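You operate a simulated robot arm through the tools that you are given. There is no shell and no other tool.

You run a simulated robot arm. Do the job below in one go: nothing can be reset, and whatever is moved stays where it is left.

## Task
Part two routes in the purple tray with the blue divider.
Fine: tray up to the stop; from the stop end: green bundle, divider, then the grey bundle from the cart; push the follower tight.

The check looks at the end state, three seconds after you hand in, the way a careful person would. Anything else that was tipped, shoved, dropped, spilled or broken makes it a failure.

## Robot
A 6-joint arm with a three-finger gripper, fixed in place. Base frame: the origin is at the foot of the arm, x ahead of it, y to its left, z up. Units: m, degrees, N and s.
Its first joint turns from -166.0 to 166.0 degrees. Payload 4.89 kg.
Tool frame: the origin (TCP) lies between the finger pads and is the grasp point; the fingertips stand 0.03 m ahead of it; z points along the fingers, y is the line along which they close. Largest opening 0.164 m; the body of the gripper starts 0.125 m behind the TCP.
Orientation is told as [roll, pitch, yaw] about the base's x, y, z axes, in that order, counted from this pose: with the fingers straight down and closing along the base's y, the tool's x points along the base's -x, its y along +y and its z along -z.

## Interface
- The arm moves only by the tool nudge_tool. Its argument "moves" is one flat list of numbers, 7 for each row, row after row: the gripper command, from -1 (shut) to 1 (fully open), values between in proportion, then the shift along the tool's x, y, z in units of 25 mm (1.0 is 25 mm), then the turn, a rotation vector about the tool's x, y, z in units of 6 degrees (1.0 is 6 degrees). In form: [grip, tx, ty, tz, rx, ry, rz, grip, tx, ty, tz, rx, ry, rz, ...]. A call has 1 to 20 rows; each row shifts and turns the commanded pose from where the row before left it, along the tool's axes as they then stand. A call with a number of a shift or a turn outside -1 to 1 is refused whole. A row lasts 0.2 s, in which the tool goes at most 0.05 m and 8.6 degrees; a call with a longer step from one row to the next is refused whole, and so is a gripper value outside its range. A pose out of reach is approached as far as the arm can. The call stops where the force on the tool passes 40 N (or 10 N more than at its start, if that is more) or the arm is blocked; 0.2 s more then pass. The fingers move at their own pace (about 0.108 m/s each) and stop on an object; they squeeze with about 31 N. The grip force told is the motor's: it shows also when the fingers shut on nothing. Time passes only in rows, and 0.2 s behind the last, so rows that do not move let the fingers close. It gives the time, the measured TCP pose, the force on the tool (base axes), the opening and the grip force at its end, in the units of the frame above (readings bear some noise), with the torque about the TCP (base axes, N m) and any sound that the robot's microphone picked up, and new pictures: "views" is both (left out), scene, wrist or none.
- Cameras (640 x 400 px; columns grow to the right, rows downward): "scene" is fixed at [0.0496, 0.6505, 1.4387]; the picture's right is [-0.61, -0.80, 0.00], its down [-0.39, 0.30, -0.87] and it looks along [0.69, -0.53, -0.49] (base axes); focal length 320 px, centre (320, 200). "wrist" rides on the gripper at [0.076, -0.002, -0.152] in the tool frame; the picture's right is [0.02, 1.00, 0.00], its down [-0.88, 0.02, -0.47] and it looks along [-0.47, 0.01, 0.88] (tool axes); focal length 247 px, centre (320, 200). There is no depth. A picture from a camera that has moved, and an enlarged one, comes with that camera's place and axes in the base frame and with its lens.
- move_column(by): slides the trunk up (or, below 0, down) by that many m; the arm rides with it, the base frame stays. It gives what a move gives, with no picture.
- enlarge(camera, box): a new picture of the part [left, top, right, bottom] of that camera's present view, enlarged. The clock stands still meanwhile.
- close_job(): hands the job in; it is judged then, once.

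Places have to be worked out from the pictures, the camera data and where the tool is seen. Open the gripper and draw the arm clear of the work before you hand the job in, unless the task says otherwise.

The tools are called after ">>>" by a JSON object that holds its "method" and its "body". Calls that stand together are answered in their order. nudge_tool: Moves the arm, as the interface text tells. Its arguments: {"type":"object","properties":{"moves":{"type":"array"},"views":{"type":"string","enum":["both","scene","wrist","none"]}},"required":["moves"]} The other tools are called the same way: move_column (by) slides the trunk up or down; enlarge (camera, box) takes an enlarged picture of a part of a camera's view; close_job () hands the job in.

At the start:

```text
clock: 0.0
tcp_pos: [0.6626, 0.2208, 1.1759]
orientation: [0.0, 0.1, 0.0]
ft_force: [0.6, 0.0, -0.3]
moment: [0.04, 0.0, 0.0]
finger_gap: 0.1638
gripper_force: 0.0
trunk travel left (down, up): [-0.175, 0.215]
```

scene: 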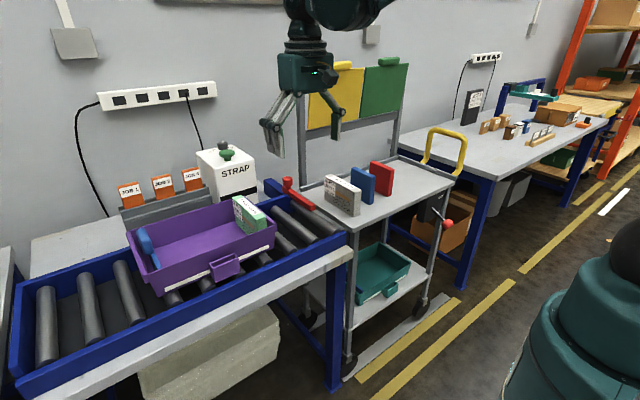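
wrist: 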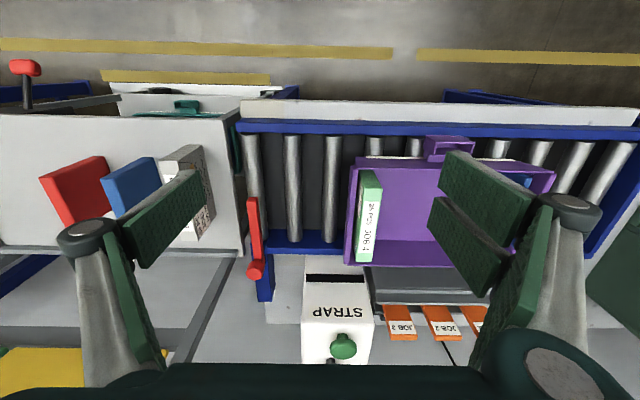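

I begin by enlarging both views of the tray, stop and cart before moving anything.

>>> {"method": "enlarge", "body": {"camera": "scene", "box": [100, 130, 360, 310]}}

>>> {"method": "enlarge", "body": {"camera": "scene", "box": [260, 130, 480, 270]}}

>>> {"method": "enlarge", "body": {"camera": "wrist", "box": [220, 90, 640, 360]}}

>>> {"method": "enlarge", "body": {"camera": "wrist", "box": [0, 60, 300, 280]}}

```text
2.22 times, centred on (230, 220) of scene
camera zoom: at [0.0496, 0.6505, 1.4387], right [-0.61, -0.8, 0.0], down [-0.39, 0.3, -0.87], along [0.69, -0.53, -0.49], focal length 712 px, centre (520, 156)
```

zoom: 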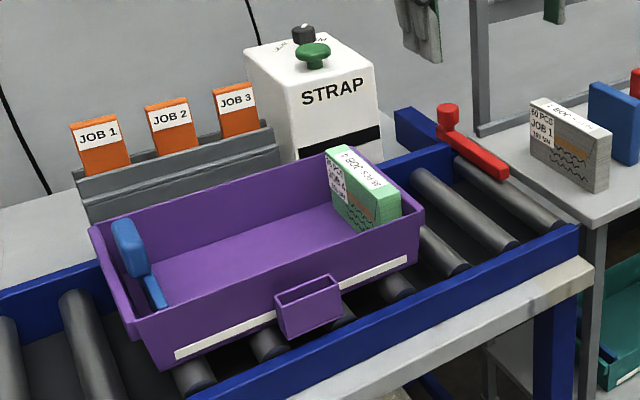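

```text
2.86 times, centred on (370, 200) of scene
camera zoom: at [0.0496, 0.6505, 1.4387], right [-0.61, -0.8, 0.0], down [-0.39, 0.3, -0.87], along [0.69, -0.53, -0.49], focal length 915 px, centre (177, 200)
```

zoom: 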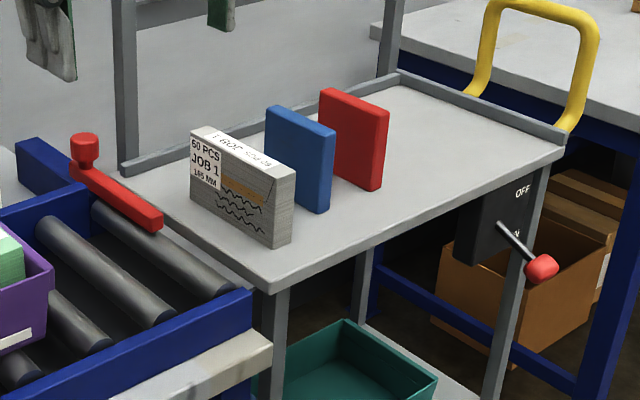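

```text
1.48 times, centred on (430, 225) of wrist
camera zoom: at [0.5867, 0.2182, 1.328], right [-0.02, 1.0, 0.0], down [0.88, 0.02, 0.47], along [0.47, 0.01, -0.88], focal length 366 px, centre (157, 163)
```

zoom: 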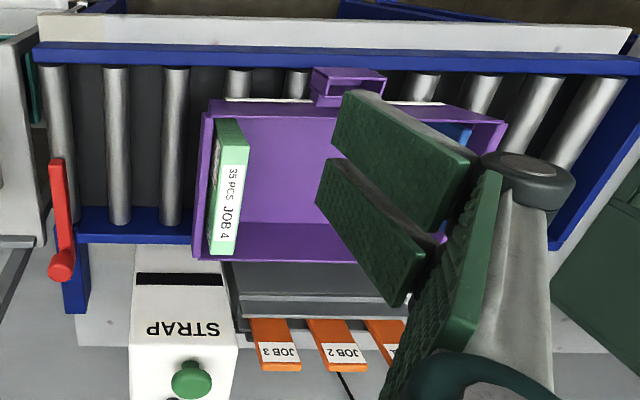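

```text
1.82 times, centred on (150, 170) of wrist
camera zoom: at [0.5867, 0.2182, 1.328], right [-0.02, 1.0, 0.0], down [0.88, 0.02, 0.47], along [0.47, 0.01, -0.88], focal length 449 px, centre (629, 254)
```

zoom: 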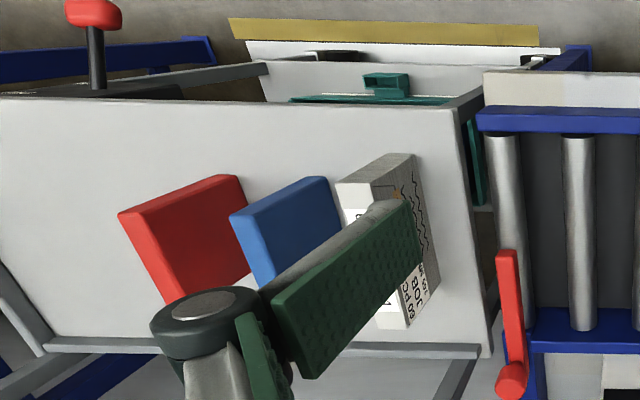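

The bundle, tray and stop can be triangulated between the two cameras; I take tighter zooms to get corner pixels.

>>> {"method": "enlarge", "body": {"camera": "scene", "box": [220, 180, 284, 220]}}

>>> {"method": "enlarge", "body": {"camera": "scene", "box": [315, 150, 411, 210]}}

>>> {"method": "enlarge", "body": {"camera": "scene", "box": [120, 210, 216, 270]}}

>>> {"method": "enlarge", "body": {"camera": "scene", "box": [260, 160, 356, 220]}}

>>> {"method": "enlarge", "body": {"camera": "wrist", "box": [330, 130, 442, 270]}}

>>> {"method": "enlarge", "body": {"camera": "wrist", "box": [440, 130, 568, 280]}}

```text
10.00 times, centred on (252, 200) of scene
camera zoom: at [0.0496, 0.6505, 1.4387], right [-0.61, -0.8, 0.0], down [-0.39, 0.3, -0.87], along [0.69, -0.53, -0.49], focal length 3202 px, centre (1000, 200)
```

zoom: 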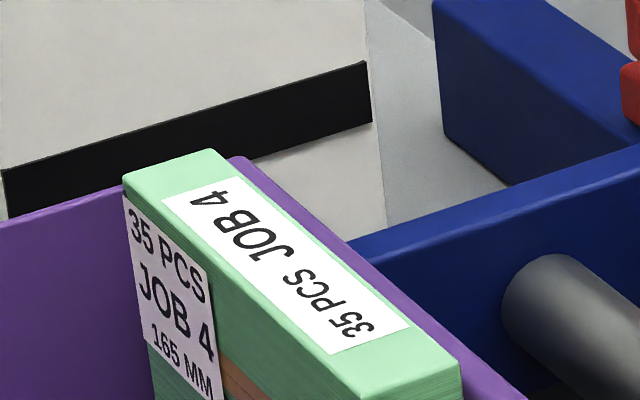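

```text
6.67 times, centred on (363, 180) of scene
camera zoom: at [0.0496, 0.6505, 1.4387], right [-0.61, -0.8, 0.0], down [-0.39, 0.3, -0.87], along [0.69, -0.53, -0.49], focal length 2135 px, centre (33, 333)
```

zoom: 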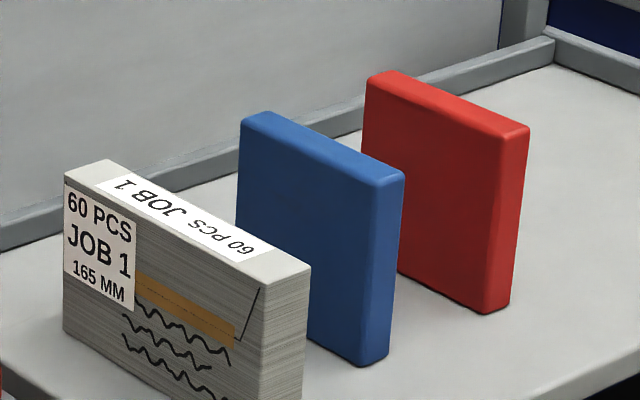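

```text
6.67 times, centred on (168, 240) of scene
camera zoom: at [0.0496, 0.6505, 1.4387], right [-0.61, -0.8, 0.0], down [-0.39, 0.3, -0.87], along [0.69, -0.53, -0.49], focal length 2135 px, centre (1333, -67)
```

zoom: 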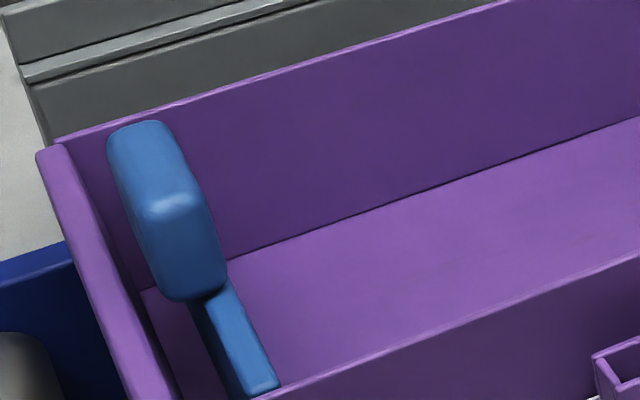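

```text
6.67 times, centred on (308, 190) of scene
camera zoom: at [0.0496, 0.6505, 1.4387], right [-0.61, -0.8, 0.0], down [-0.39, 0.3, -0.87], along [0.69, -0.53, -0.49], focal length 2135 px, centre (400, 267)
```

zoom: 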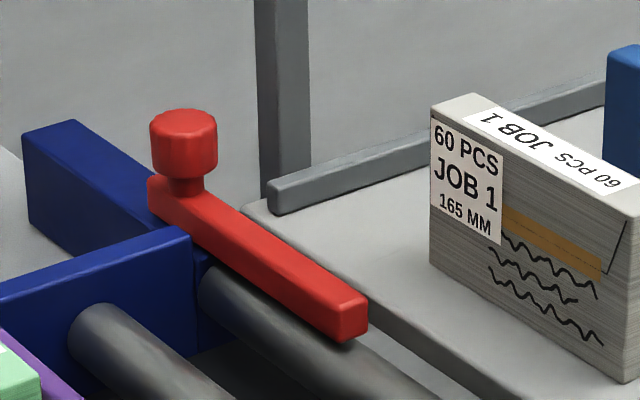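

```text
2.86 times, centred on (386, 200) of wrist
camera zoom: at [0.5867, 0.2182, 1.328], right [-0.02, 1.0, 0.0], down [0.88, 0.02, 0.47], along [0.47, 0.01, -0.88], focal length 706 px, centre (131, 200)
```

zoom: 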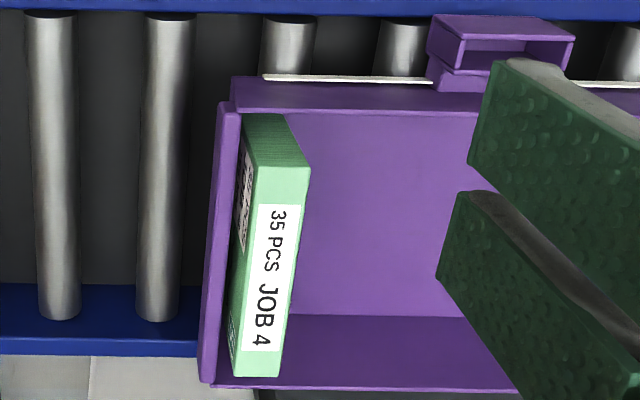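

```text
2.67 times, centred on (504, 205) of wrist
camera zoom: at [0.5867, 0.2182, 1.328], right [-0.02, 1.0, 0.0], down [0.88, 0.02, 0.47], along [0.47, 0.01, -0.88], focal length 659 px, centre (-171, 187)
```

zoom: 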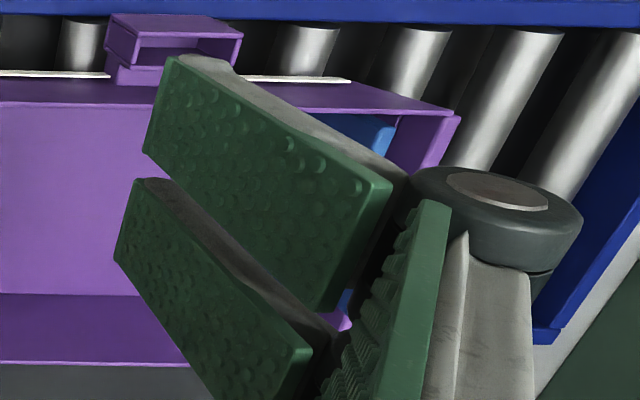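

Triangulated so far: the green bundle is centred near (0.846, 0.312) with its top near z 0.946. The tray spans y 0.28–0.63 and x 0.72–0.96 with its rim near z 0.92, and the red stop is near y 0.09–0.10. I move the arm at height towards the cart to get an unobstructed look at the grey bundle and the blue divider.

>>> {"method": "nudge_tool", "body": {"moves": [1, 0.8, -1, -0.5, 0, 0, 0, 1, 0.8, -1, -0.5, 0, 0, 0, 1, 0.8, -1, -0.5, 0, 0, 0, 1, 0.8, -1, -0.5, 0, 0, 0, 1, 0.4, -1, 0, 0, 0, 0, 1, 0, -1, 0, 0, 0, 0, 1, 0, -1, 0, 0, 0, 0, 1, 0, -1, 0, 0, 0, 0, 1, 0, -1, 0, 0, 0, 0, 1, 0, -1, 0, 0, 0, 0, 1, 0, 0, 0, 0, 0, 0]}}

```text
clock: 2.4
tcp_pos: [0.5737, -0.0299, 1.2265]
orientation: [0.1, 0.0, 0.1]
ft_force: [1.1, 0.0, -0.1]
moment: [0.04, -0.03, 0.01]
finger_gap: 0.1641
gripper_force: 0.0
trunk travel left (down, up): [-0.175, 0.215]
camera wrist: at [0.4965, -0.0319, 1.3792], right [-0.02, 1.0, 0.0], down [0.88, 0.02, 0.47], along [0.47, 0.01, -0.88], focal length 247 px, centre (320, 200)
```

scene: 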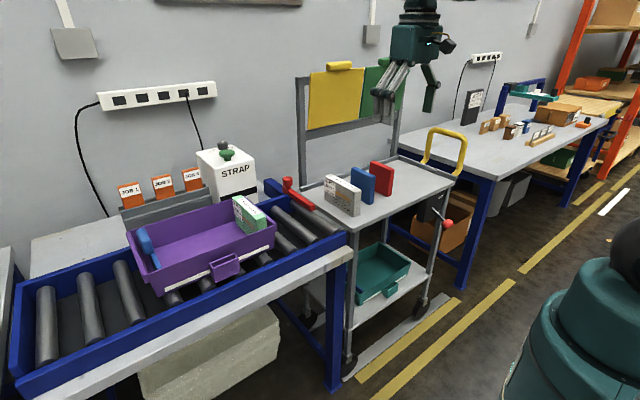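
wrist: 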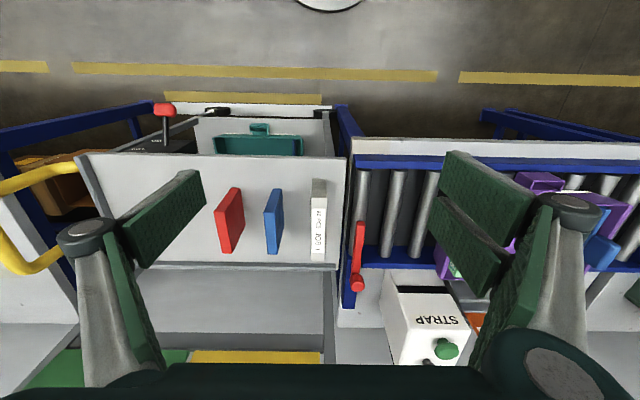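

The cart objects are now all visible between the fingers; I enlarge them to read off corners.

>>> {"method": "enlarge", "body": {"camera": "wrist", "box": [200, 160, 360, 260]}}

>>> {"method": "enlarge", "body": {"camera": "wrist", "box": [330, 140, 450, 300]}}

>>> {"method": "enlarge", "body": {"camera": "wrist", "box": [480, 150, 640, 300]}}

>>> {"method": "enlarge", "body": {"camera": "scene", "box": [320, 155, 400, 220]}}

```text
4.00 times, centred on (280, 210) of wrist
camera zoom: at [0.4965, -0.0319, 1.3792], right [-0.02, 1.0, 0.0], down [0.88, 0.02, 0.47], along [0.47, 0.01, -0.88], focal length 988 px, centre (480, 160)
```

zoom: 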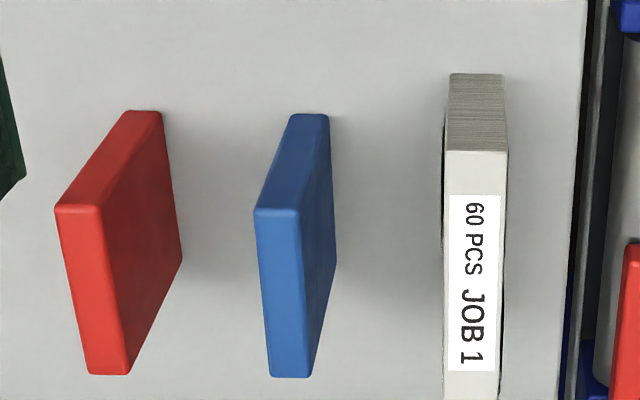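

```text
2.50 times, centred on (390, 220) of wrist
camera zoom: at [0.4965, -0.0319, 1.3792], right [-0.02, 1.0, 0.0], down [0.88, 0.02, 0.47], along [0.47, 0.01, -0.88], focal length 617 px, centre (145, 150)
```

zoom: 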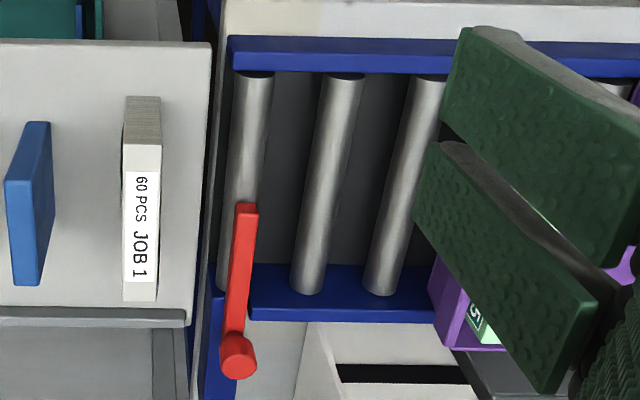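

```text
2.67 times, centred on (560, 225) of wrist
camera zoom: at [0.4965, -0.0319, 1.3792], right [-0.02, 1.0, 0.0], down [0.88, 0.02, 0.47], along [0.47, 0.01, -0.88], focal length 659 px, centre (-320, 133)
```

zoom: 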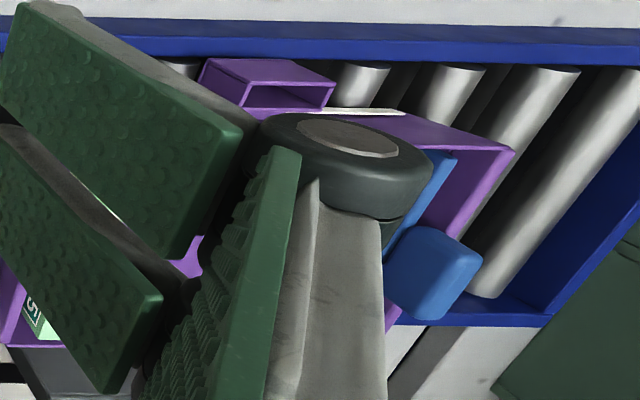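

```text
6.15 times, centred on (360, 188) of scene
camera zoom: at [0.0496, 0.6505, 1.4387], right [-0.61, -0.8, 0.0], down [-0.39, 0.3, -0.87], along [0.69, -0.53, -0.49], focal length 1971 px, centre (74, 277)
```

zoom: 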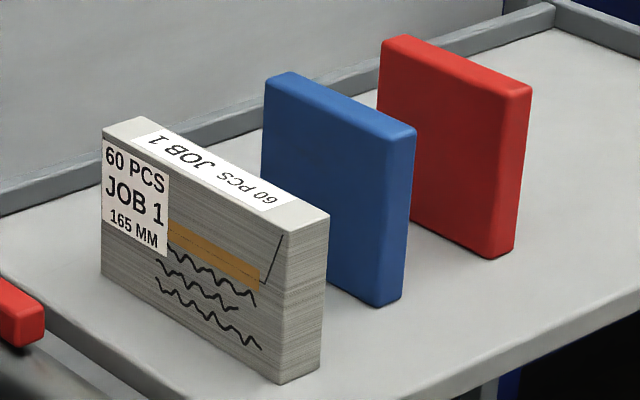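

Measured on the cart:
- **Blue divider:** x 0.757–0.866, y −0.141…−0.120, top z 0.949, standing on cart z 0.835.
- **Grey bundle:** x 0.723–0.891, y −0.046…−0.012, top about 0.935.
- **Red stop:** its +y face is near y 0.087.

Next I go over the tray to see the follower.

>>> {"method": "nudge_tool", "body": {"moves": [1, 0, 1, 0, 0, 0, 0, 1, 0, 1, 0, 0, 0, 0, 1, 0, 1, 0, 0, 0, 0, 1, 0, 1, 0, 0, 0, 0, 1, 0, 1, 0, 0, 0, 0, 1, 0, 1, 0, 0, 0, 0, 1, 0, 1, 0, 0, 0, 0, 1, 0, 1, 0, 0, 0, 0, 1, 0, 1, 0, 0, 0, 0, 1, 0, 1, 0, 0, 0, 0, 1, 0, 1, 0, 0, 0, 0, 1, 0, 1, 0, 0, 0, 0, 1, 0, 1, 0, 0, 0, 0, 1, 0, 1, 0, 0, 0, 0, 1, 0, 1, 0, 0, 0, 0, 1, 0, 1, 0, 0, 0, 0, 1, 0, 1, 0, 0, 0, 0, 1, 0, 1, 0, 0, 0, 0, 1, 0, 1, 0, 0, 0, 0, 1, 0, 0, 0, 0, 0, 0]}}

>>> {"method": "enlarge", "body": {"camera": "wrist", "box": [200, 120, 440, 270]}}

```text
clock: 6.6
tcp_pos: [0.574, 0.4455, 1.2251]
orientation: [0.0, 0.0, 0.1]
ft_force: [0.5, 0.8, 0.0]
moment: [-0.04, 0.05, 0.01]
finger_gap: 0.1642
gripper_force: 0.2
trunk travel left (down, up): [-0.175, 0.215]
camera wrist: at [0.4969, 0.4439, 1.3782], right [-0.02, 1.0, 0.0], down [0.88, 0.02, 0.47], along [0.47, 0.01, -0.88], focal length 247 px, centre (320, 200)
```

scene: 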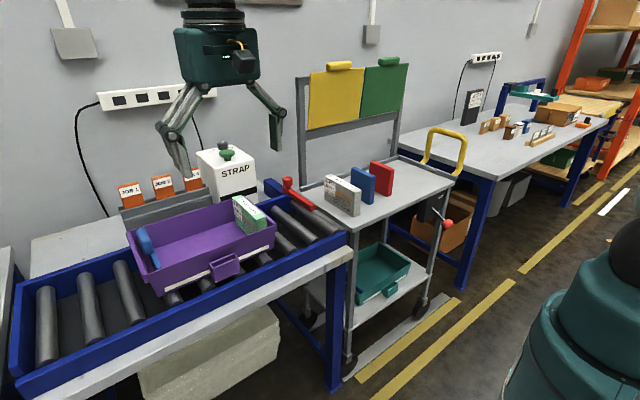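
wrist: 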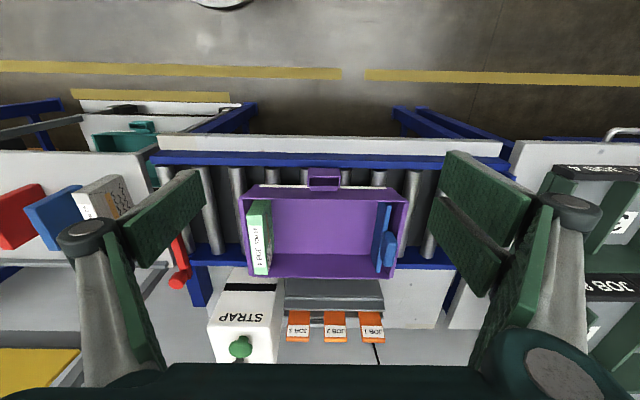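

```text
2.67 times, centred on (320, 195) of wrist
camera zoom: at [0.4969, 0.4439, 1.3782], right [-0.02, 1.0, 0.0], down [0.88, 0.02, 0.47], along [0.47, 0.01, -0.88], focal length 659 px, centre (320, 213)
```

zoom: 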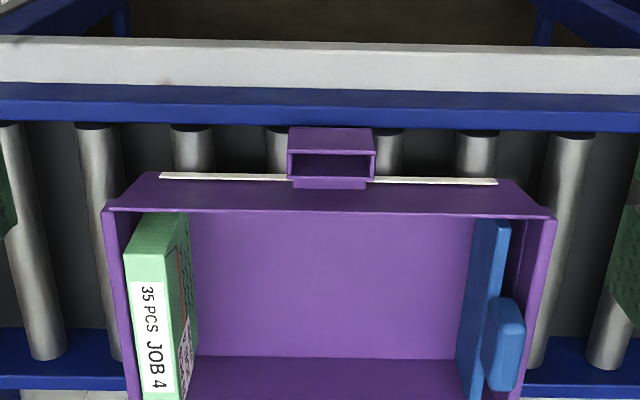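

The tray is clear between the fingers. I enlarge the follower and the tray ends.

>>> {"method": "enlarge", "body": {"camera": "wrist", "box": [350, 180, 430, 290]}}

>>> {"method": "enlarge", "body": {"camera": "wrist", "box": [225, 170, 305, 290]}}

>>> {"method": "enlarge", "body": {"camera": "wrist", "box": [140, 140, 260, 300]}}

>>> {"method": "enlarge", "body": {"camera": "scene", "box": [120, 215, 184, 275]}}

```text
3.64 times, centred on (390, 235) of wrist
camera zoom: at [0.4969, 0.4439, 1.3782], right [-0.02, 1.0, 0.0], down [0.88, 0.02, 0.47], along [0.47, 0.01, -0.88], focal length 898 px, centre (66, 73)
```

zoom: 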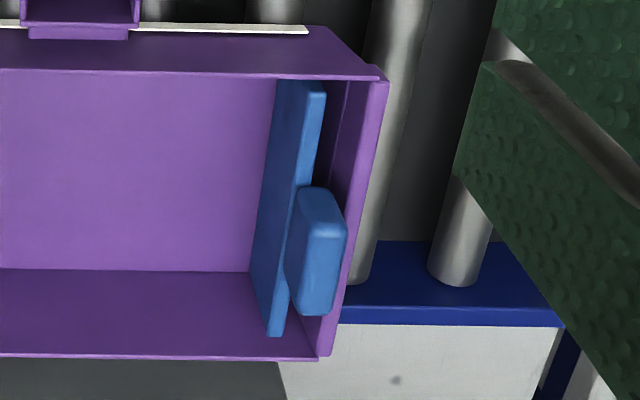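

```text
3.33 times, centred on (265, 230) of wrist
camera zoom: at [0.4969, 0.4439, 1.3782], right [-0.02, 1.0, 0.0], down [0.88, 0.02, 0.47], along [0.47, 0.01, -0.88], focal length 823 px, centre (503, 100)
```

zoom: 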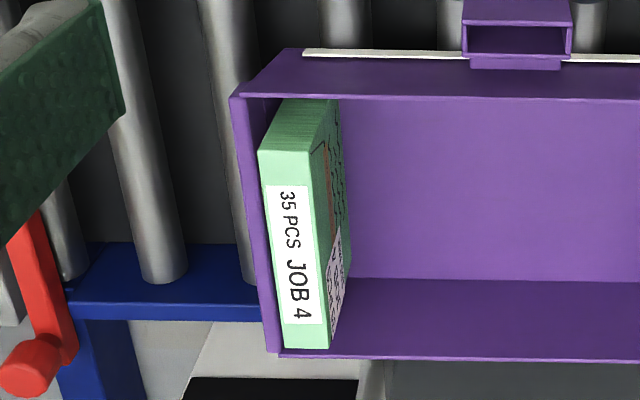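

```text
2.50 times, centred on (200, 220) of wrist
camera zoom: at [0.4969, 0.4439, 1.3782], right [-0.02, 1.0, 0.0], down [0.88, 0.02, 0.47], along [0.47, 0.01, -0.88], focal length 617 px, centre (620, 150)
```

zoom: 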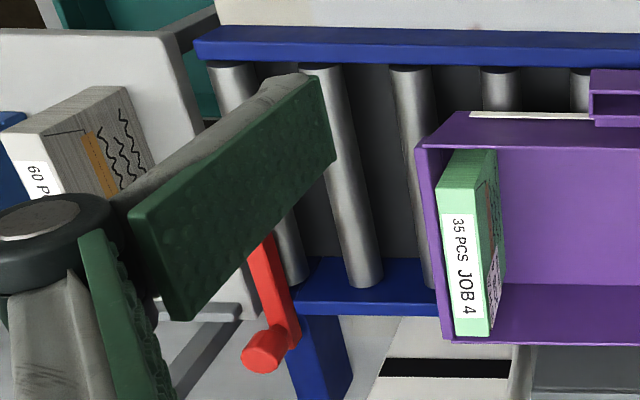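

```text
6.67 times, centred on (152, 245) of scene
camera zoom: at [0.0496, 0.6505, 1.4387], right [-0.61, -0.8, 0.0], down [-0.39, 0.3, -0.87], along [0.69, -0.53, -0.49], focal length 2135 px, centre (1440, -100)
```

zoom: 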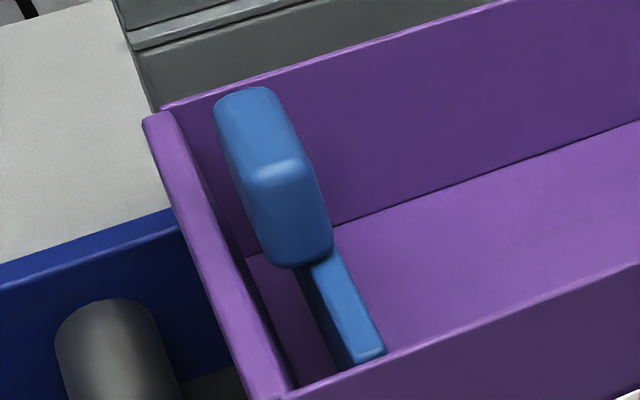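

The follower is a thin plate (y 0.592–0.607, x 0.75–0.946, top z 0.916) with a grip block on top (x 0.82–0.885, top z 0.961). Both it and the tray's +y end are beyond 0.98 m reach, so I should move the tray by its near-side purple handle (y 0.424–0.489, x about 0.68–0.72). I zoom in on the handle and rail heights.

>>> {"method": "enlarge", "body": {"camera": "scene", "box": [190, 240, 270, 300]}}

>>> {"method": "enlarge", "body": {"camera": "wrist", "box": [290, 150, 370, 200]}}

>>> {"method": "enlarge", "body": {"camera": "scene", "box": [250, 180, 370, 270]}}

```text
6.67 times, centred on (230, 270) of scene
camera zoom: at [0.0496, 0.6505, 1.4387], right [-0.61, -0.8, 0.0], down [-0.39, 0.3, -0.87], along [0.69, -0.53, -0.49], focal length 2135 px, centre (920, -267)
```

zoom: 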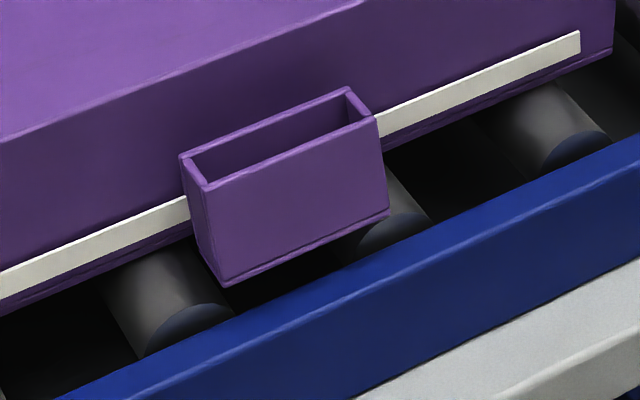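

```text
8.00 times, centred on (330, 175) of wrist
camera zoom: at [0.4969, 0.4439, 1.3782], right [-0.02, 1.0, 0.0], down [0.88, 0.02, 0.47], along [0.47, 0.01, -0.88], focal length 1976 px, centre (240, 400)
```

zoom: 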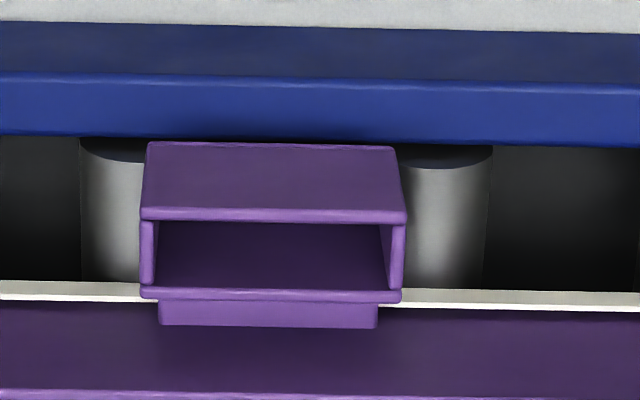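

```text
4.44 times, centred on (310, 225) of scene
camera zoom: at [0.0496, 0.6505, 1.4387], right [-0.61, -0.8, 0.0], down [-0.39, 0.3, -0.87], along [0.69, -0.53, -0.49], focal length 1423 px, centre (364, 89)
```

zoom: 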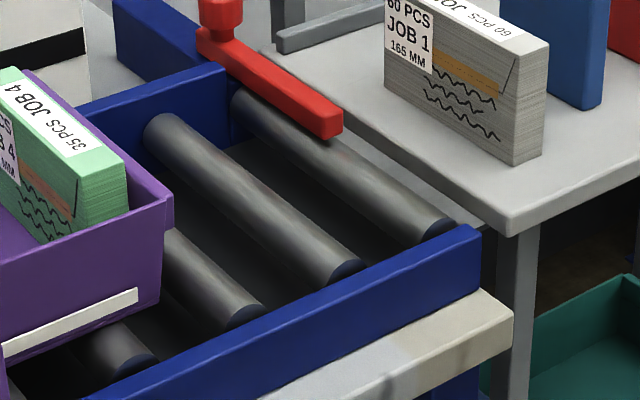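

The handle pocket spans y 0.420–0.492, x 0.70–0.722 and z 0.841–0.894, beside a rail whose top is near z 0.856. I move above it with the fingers part-open to straddle it along y.

>>> {"method": "nudge_tool", "body": {"moves": [0.4, -0.8, 0.07, 0.5, 0, 0, 0, 0.4, -0.8, 0.07, 0.8, 0, 0, 0, 0.4, -0.8, 0.07, 0.9, 0, 0, 0, 0.4, -0.8, 0.07, 0.9, 0, 0, 0, 0.4, -0.8, 0.07, 0.9, 0, 0, 0, 0.4, -0.8, 0.07, 0.9, 0, 0, 0, 0.4, -0.56, 0, 0.9, 0, 0, 0, 0.4, 0, 0, 0.9, 0, 0, 0, 0.4, 0, 0, 0.9, 0, 0, 0, 0.4, 0, 0, 0.9, 0, 0, 0, 0.4, 0, 0, 0.9, 0, 0, 0, 0.4, 0, 0, 0.9, 0, 0, 0, 0.4, 0, 0, 0, 0, 0, 0, 0.4, 0, 0, 0, 0, 0, 0]}}

>>> {"method": "enlarge", "body": {"camera": "scene", "box": [130, 160, 290, 300]}}

```text
clock: 9.6
tcp_pos: [0.7066, 0.4572, 0.9658]
orientation: [-0.1, 0.0, 0.1]
ft_force: [0.7, 0.8, -0.3]
moment: [0.02, 0.01, 0.0]
finger_gap: 0.1147
gripper_force: 0.0
trunk travel left (down, up): [-0.175, 0.215]
camera wrist: at [0.6302, 0.4545, 1.1191], right [-0.02, 1.0, 0.0], down [0.88, 0.02, 0.47], along [0.47, 0.01, -0.88], focal length 247 px, centre (320, 200)
```

scene: 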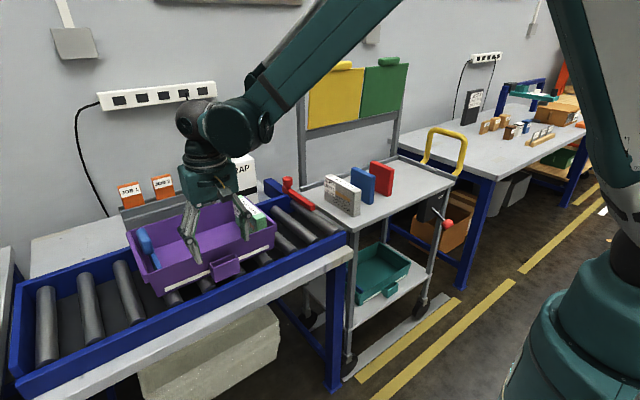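
wrist: 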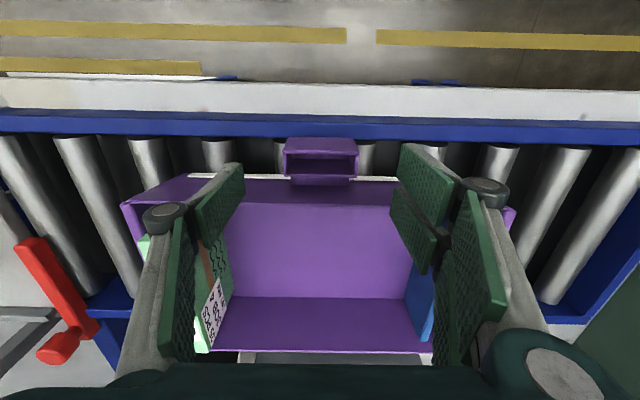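

```text
2.86 times, centred on (210, 230) of scene
camera zoom: at [0.0496, 0.6505, 1.4387], right [-0.61, -0.8, 0.0], down [-0.39, 0.3, -0.87], along [0.69, -0.53, -0.49], focal length 915 px, centre (634, 114)
```

zoom: 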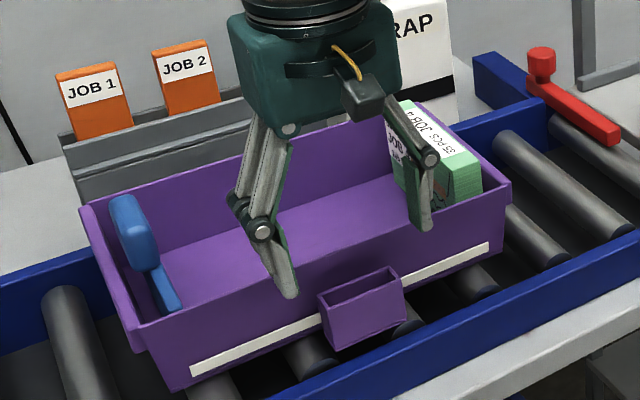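

Finger positions agree with the projection, straddling the handle with clearance to the tray wall and rail. I lower 0.072 m and then close on the handle.

>>> {"method": "nudge_tool", "body": {"moves": [0.4, 0, 0, 0.8, 0, 0, 0, 0.4, 0, 0, 0.8, 0, 0, 0, 0.4, 0, 0, 0.7, 0, 0, 0, 0.4, 0, 0, 0.58, 0, 0, 0, 0.4, 0, 0, 0, 0, 0, 0]}}

>>> {"method": "enlarge", "body": {"camera": "scene", "box": [150, 190, 290, 300]}}

```text
clock: 10.8
tcp_pos: [0.7064, 0.4569, 0.8959]
orientation: [0.0, 0.0, 0.1]
ft_force: [0.2, -0.8, -0.2]
moment: [-0.03, 0.02, 0.01]
finger_gap: 0.1147
gripper_force: 0.1
trunk travel left (down, up): [-0.175, 0.215]
camera wrist: at [0.6299, 0.455, 1.0476], right [-0.02, 1.0, 0.0], down [0.88, 0.02, 0.47], along [0.47, 0.01, -0.88], focal length 247 px, centre (320, 200)
```

scene: 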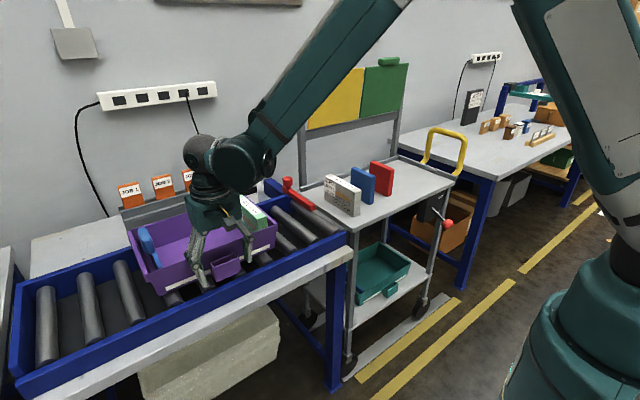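
wrist: 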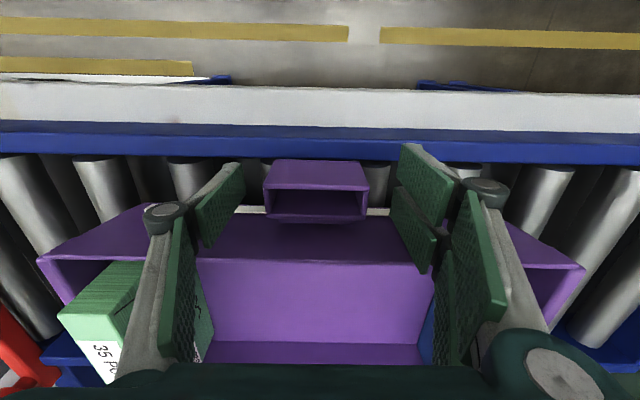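

```text
3.64 times, centred on (220, 245) of scene
camera zoom: at [0.0496, 0.6505, 1.4387], right [-0.61, -0.8, 0.0], down [-0.39, 0.3, -0.87], along [0.69, -0.53, -0.49], focal length 1164 px, centre (684, 36)
```

zoom: 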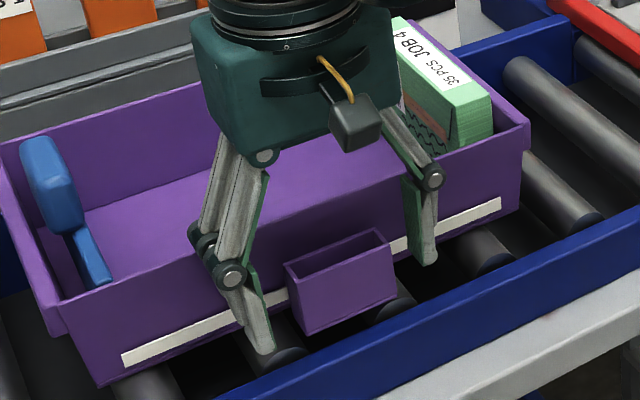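

The fingers are outside the near wall on both sides of the handle. I close on it.

>>> {"method": "nudge_tool", "body": {"moves": [-0.2, 0, 0, 0, 0, 0, 0, -0.6, 0, 0, 0, 0, 0, 0, -1, 0, 0, 0, 0, 0, 0, -1, 0, 0, 0, 0, 0, 0]}}

>>> {"method": "enlarge", "body": {"camera": "scene", "box": [120, 180, 290, 300]}}

```text
clock: 11.8
tcp_pos: [0.7068, 0.4578, 0.8955]
orientation: [0.0, 0.0, -0.1]
ft_force: [0.5, -1.1, 1.4]
moment: [-0.17, -0.09, -0.39]
finger_gap: 0.0698
gripper_force: 31.2
trunk travel left (down, up): [-0.175, 0.215]
camera wrist: at [0.6298, 0.4548, 1.0479], right [-0.02, 1.0, 0.0], down [0.88, 0.02, 0.47], along [0.47, 0.01, -0.88], focal length 247 px, centre (320, 200)
```

scene: 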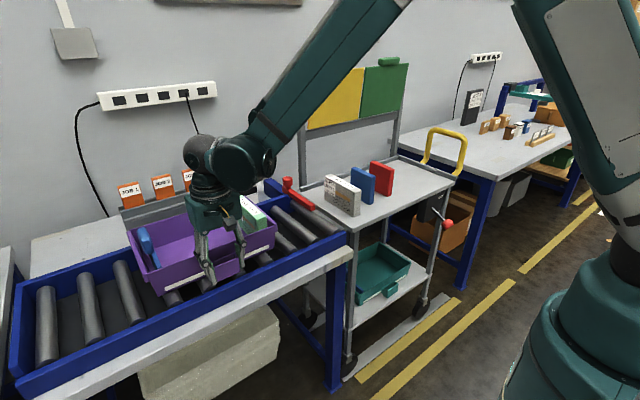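
wrist: 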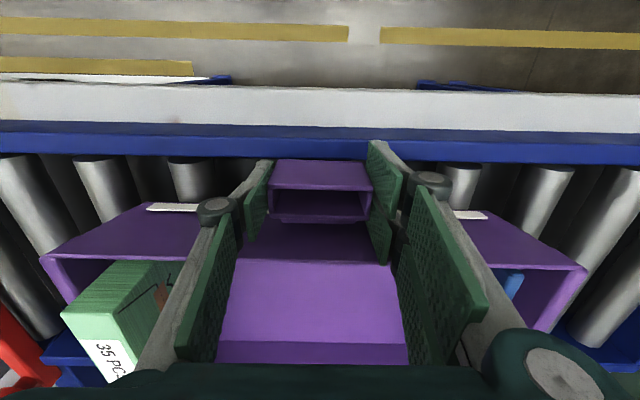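

```text
3.33 times, centred on (205, 240) of scene
camera zoom: at [0.0496, 0.6505, 1.4387], right [-0.61, -0.8, 0.0], down [-0.39, 0.3, -0.87], along [0.69, -0.53, -0.49], focal length 1068 px, centre (703, 67)
```

zoom: 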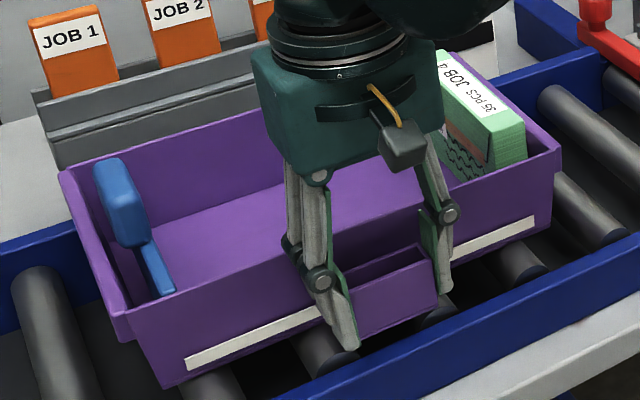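

The handle is held firmly with a 0.070 m gap at 31 N. I slide the tray slowly towards the stop by 0.16 m, leaving about 3 cm for the final approach.

>>> {"method": "nudge_tool", "body": {"moves": [-1, 0, -0.1, 0, 0, 0, 0, -1, 0, -0.2, 0, 0, 0, 0, -1, 0, -0.3, 0, 0, 0, 0, -1, 0, -0.4, 0, 0, 0, 0, -1, 0, -0.4, 0, 0, 0, 0, -1, 0, -0.4, 0, 0, 0, 0, -1, 0, -0.4, 0, 0, 0, 0, -1, 0, -0.4, 0, 0, 0, 0, -1, 0, -0.4, 0, 0, 0, 0, -1, 0, -0.4, 0, 0, 0, 0, -1, 0, -0.4, 0, 0, 0, 0, -1, 0, -0.4, 0, 0, 0, 0, -1, 0, -0.4, 0, 0, 0, 0, -1, 0, -0.4, 0, 0, 0, 0, -1, 0, -0.4, 0, 0, 0, 0, -1, 0, -0.4, 0, 0, 0, 0, -1, 0, -0.3, 0, 0, 0, 0, -1, 0, -0.2, 0, 0, 0, 0, -1, 0, -0.1, 0, 0, 0, 0]}}

>>> {"method": "enlarge", "body": {"camera": "scene", "box": [180, 160, 350, 280]}}

```text
clock: 15.8
tcp_pos: [0.7076, 0.2967, 0.8957]
orientation: [0.0, 0.1, -0.1]
ft_force: [-0.1, -0.9, -0.4]
moment: [0.28, 0.05, 0.1]
finger_gap: 0.0696
gripper_force: 30.9
trunk travel left (down, up): [-0.175, 0.215]
camera wrist: at [0.6309, 0.2938, 1.0487], right [-0.02, 1.0, 0.0], down [0.88, 0.02, 0.47], along [0.47, 0.01, -0.88], focal length 247 px, centre (320, 200)
```

scene: 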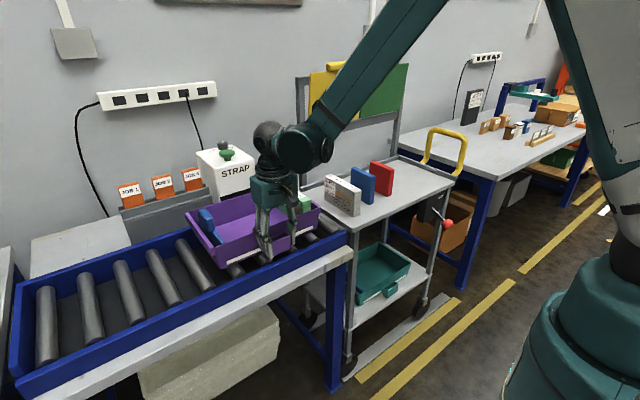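
wrist: 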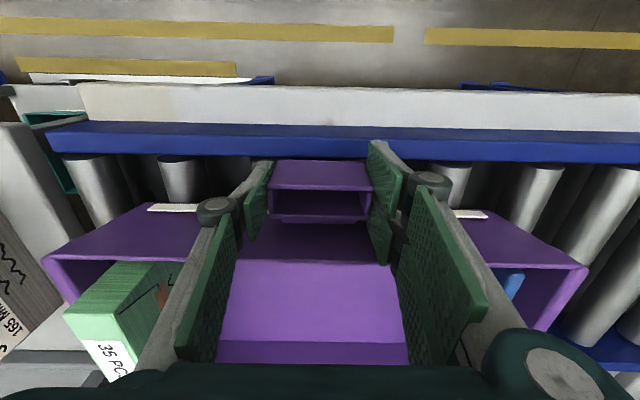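

```text
3.33 times, centred on (265, 220) of scene
camera zoom: at [0.0496, 0.6505, 1.4387], right [-0.61, -0.8, 0.0], down [-0.39, 0.3, -0.87], along [0.69, -0.53, -0.49], focal length 1068 px, centre (503, 133)
```

zoom: 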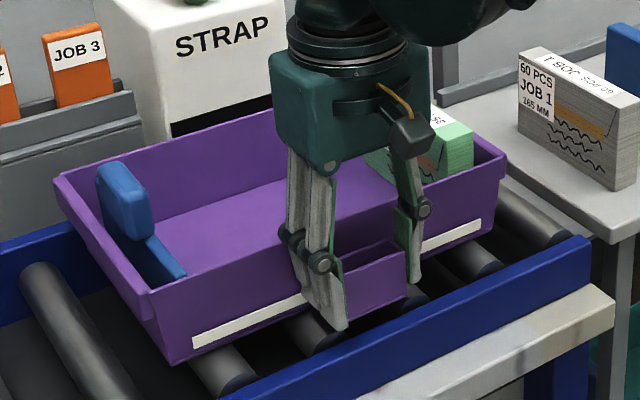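

The tray followed evenly and the bundle stayed upright. I creep on in 2.5 mm steps, watching for contact force in y.

>>> {"method": "nudge_tool", "body": {"moves": [-1, 0, -0.1, 0, 0, 0, 0, -1, 0, -0.1, 0, 0, 0, 0, -1, 0, -0.1, 0, 0, 0, 0, -1, 0, -0.1, 0, 0, 0, 0, -1, 0, -0.1, 0, 0, 0, 0, -1, 0, -0.1, 0, 0, 0, 0, -1, 0, -0.1, 0, 0, 0, 0, -1, 0, -0.1, 0, 0, 0, 0], "views": "none"}}

```text
clock: 17.6
tcp_pos: [0.7082, 0.2772, 0.8954]
orientation: [0.0, 0.0, 0.1]
ft_force: [-0.5, -0.2, 0.5]
moment: [0.03, 0.12, -0.01]
finger_gap: 0.0697
gripper_force: 31.0
trunk travel left (down, up): [-0.175, 0.215]
```

No contact yet after another 20 mm. I keep creeping in short batches.

>>> {"method": "nudge_tool", "body": {"moves": [-1, 0, -0.1, 0, 0, 0, 0, -1, 0, -0.1, 0, 0, 0, 0, -1, 0, -0.1, 0, 0, 0, 0, -1, 0, -0.1, 0, 0, 0, 0]}}

>>> {"method": "enlarge", "body": {"camera": "scene", "box": [220, 150, 380, 270]}}

```text
clock: 18.6
tcp_pos: [0.7076, 0.2677, 0.8942]
orientation: [-0.1, 0.0, 0.0]
ft_force: [-0.6, 0.8, -0.4]
moment: [0.09, 0.5, -0.03]
finger_gap: 0.0698
gripper_force: 31.1
trunk travel left (down, up): [-0.175, 0.215]
camera wrist: at [0.6308, 0.2645, 1.0483], right [-0.02, 1.0, 0.0], down [0.88, 0.02, 0.47], along [0.47, 0.01, -0.88], focal length 247 px, centre (320, 200)
```

scene: 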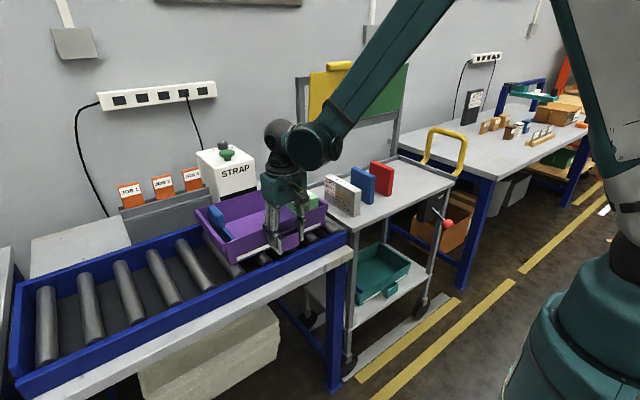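
wrist: 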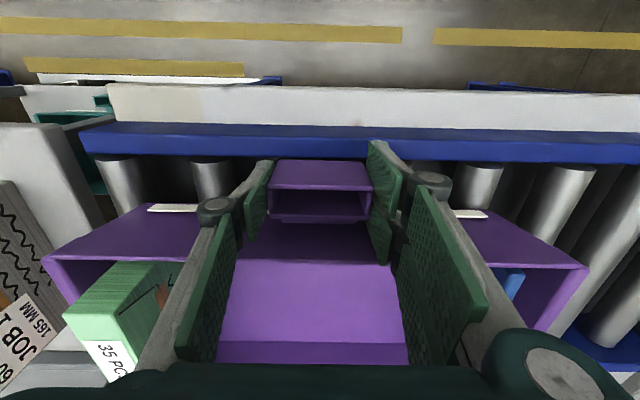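

```text
3.33 times, centred on (300, 210) of scene
camera zoom: at [0.0496, 0.6505, 1.4387], right [-0.61, -0.8, 0.0], down [-0.39, 0.3, -0.87], along [0.69, -0.53, -0.49], focal length 1068 px, centre (387, 167)
```

zoom: 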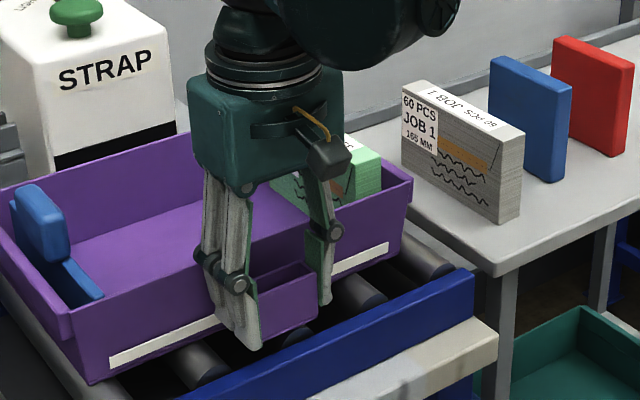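

The tray's −y end should be about at the stop now. I continue in 1.25 mm steps, four at a time.

>>> {"method": "nudge_tool", "body": {"moves": [-1, 0, -0.05, 0, 0, 0, 0, -1, 0, -0.05, 0, 0, 0, 0, -1, 0, -0.05, 0, 0, 0, 0, -1, 0, -0.05, 0, 0, 0, 0], "views": "none"}}

```text
clock: 19.6
tcp_pos: [0.7083, 0.2617, 0.8958]
orientation: [0.1, 0.0, -0.1]
ft_force: [1.4, -0.6, 0.6]
moment: [0.03, 0.35, 0.09]
finger_gap: 0.0697
gripper_force: 30.5
trunk travel left (down, up): [-0.175, 0.215]
```

Still free. Four more small steps.

>>> {"method": "nudge_tool", "body": {"moves": [-1, 0, -0.05, 0, 0, 0, 0, -1, 0, -0.05, 0, 0, 0, 0, -1, 0, -0.05, 0, 0, 0, 0, -1, 0, -0.05, 0, 0, 0, 0], "views": "none"}}

```text
clock: 20.6
tcp_pos: [0.7083, 0.2582, 0.8959]
orientation: [0.0, 0.0, 0.0]
ft_force: [-0.9, 3.2, -0.3]
moment: [0.06, 0.62, 0.76]
finger_gap: 0.0699
gripper_force: 30.8
trunk travel left (down, up): [-0.175, 0.215]
```

The y force has risen to 3.2 N with a yaw moment, so contact with the stop is starting. Two more small steps to confirm, then look.

>>> {"method": "nudge_tool", "body": {"moves": [-1, 0, -0.06, 0, 0, 0, 0, -1, 0, -0.06, 0, 0, 0, 0, -1, 0, 0, 0, 0, 0, 0]}}

>>> {"method": "enlarge", "body": {"camera": "scene", "box": [250, 160, 370, 240]}}

```text
clock: 21.4
tcp_pos: [0.7087, 0.2561, 0.8971]
orientation: [0.0, 0.0, 0.0]
ft_force: [-2.4, 16.4, -0.5]
moment: [0.57, -0.41, 1.44]
finger_gap: 0.0699
gripper_force: 30.7
trunk travel left (down, up): [-0.175, 0.215]
camera wrist: at [0.6306, 0.2524, 1.0483], right [-0.02, 1.0, 0.0], down [0.88, 0.02, 0.47], along [0.47, 0.01, -0.88], focal length 247 px, centre (320, 200)
```

scene: 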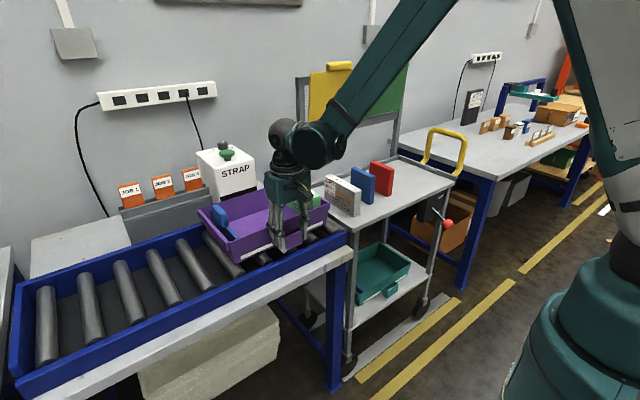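
wrist: 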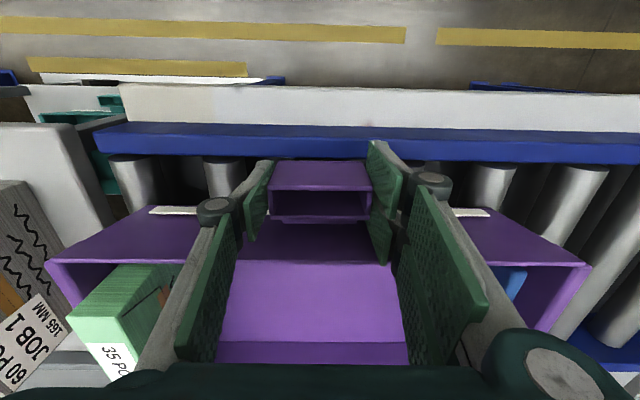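

```text
5.00 times, centred on (310, 200) of scene
camera zoom: at [0.0496, 0.6505, 1.4387], right [-0.61, -0.8, 0.0], down [-0.39, 0.3, -0.87], along [0.69, -0.53, -0.49], focal length 1601 px, centre (370, 200)
```

zoom: 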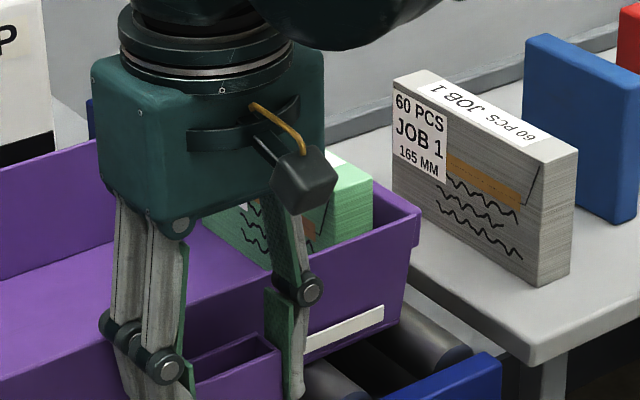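

A 16 N reaction shows the tray is against the stop. I ease back 1.25 mm, open and rise, then look at the stop contact.

>>> {"method": "nudge_tool", "body": {"moves": [-1, 0, 0.05, 0, 0, 0, 0, -0.1, 0, 0, 0, 0, 0, 0, 0.2, 0, 0, 0, 0, 0, 0, 0.4, 0, 0, 0, 0, 0, 0, 0.4, 0, 0, -0.5, 0, 0, 0, 0.4, 0, 0, -1, 0, 0, 0, 0.4, 0, 0, -1, 0, 0, 0, 0.4, 0, 0, -1, 0, 0, 0, 0.4, 0.4, 0, -1, 0, 0, 0, 0.4, 0.8, 0, -1, 0, 0, 0, 0.4, 0.8, 0, -1, 0, 0, 0, 0.4, 0.8, 0, -1, 0, 0, 0, 0.4, 0.8, 0, -1, 0, 0, 0, 0.7, 0.8, 0, -1, 0, 0, 0, 1, 0.8, 0, -1, 0, 0, 0, 1, 0, 0, -1, 0, 0, 0, 1, 0, 0, -1, 0, 0, 0, 1, 0, 0, 0, 0, 0, 0]}}

>>> {"method": "enlarge", "body": {"camera": "scene", "box": [190, 150, 370, 280]}}

>>> {"method": "enlarge", "body": {"camera": "wrist", "box": [180, 120, 440, 290]}}

```text
clock: 25.2
tcp_pos: [0.5794, 0.2563, 1.208]
orientation: [0.1, 0.1, 0.1]
ft_force: [-0.7, -0.7, -0.2]
moment: [-0.03, -0.01, -0.03]
finger_gap: 0.164
gripper_force: 0.0
trunk travel left (down, up): [-0.175, 0.215]
camera wrist: at [0.5015, 0.2541, 1.3609], right [-0.02, 1.0, 0.0], down [0.88, 0.02, 0.47], along [0.47, 0.01, -0.88], focal length 247 px, centre (320, 200)
```

scene: 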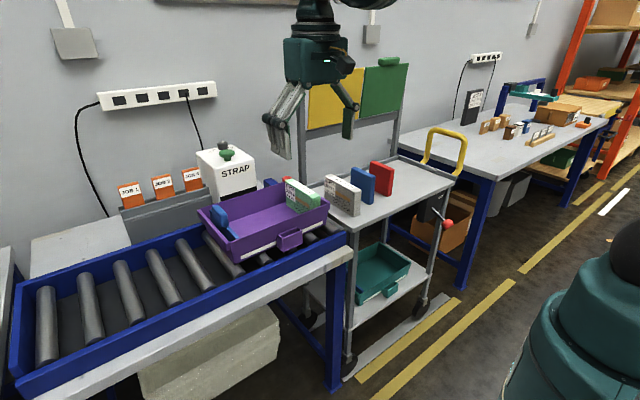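
wrist: 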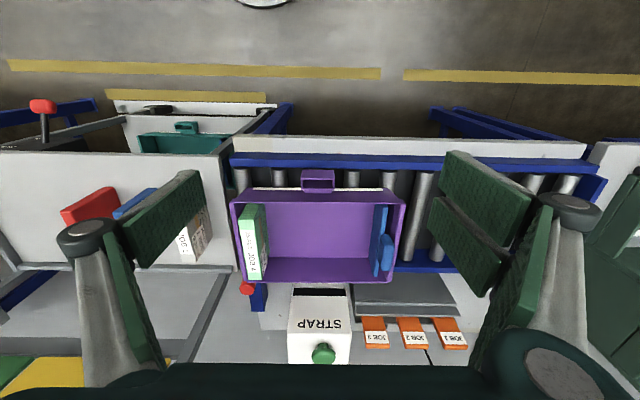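

```text
3.08 times, centred on (280, 215) of scene
camera zoom: at [0.0496, 0.6505, 1.4387], right [-0.61, -0.8, 0.0], down [-0.39, 0.3, -0.87], along [0.69, -0.53, -0.49], focal length 985 px, centre (443, 154)
```

zoom: 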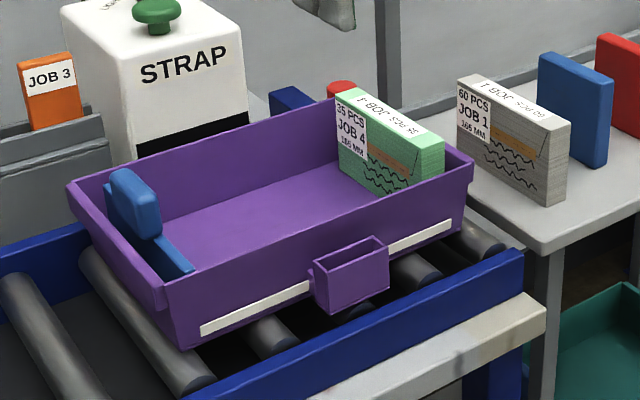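

```text
2.35 times, centred on (310, 205) of wrist
camera zoom: at [0.5015, 0.2541, 1.3609], right [-0.02, 1.0, 0.0], down [0.88, 0.02, 0.47], along [0.47, 0.01, -0.88], focal length 581 px, centre (344, 188)
```

zoom: 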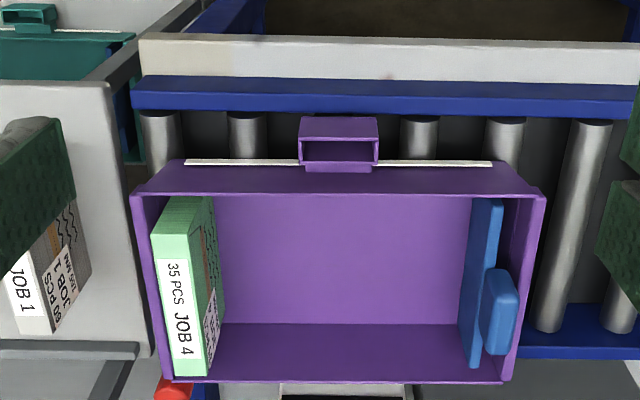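

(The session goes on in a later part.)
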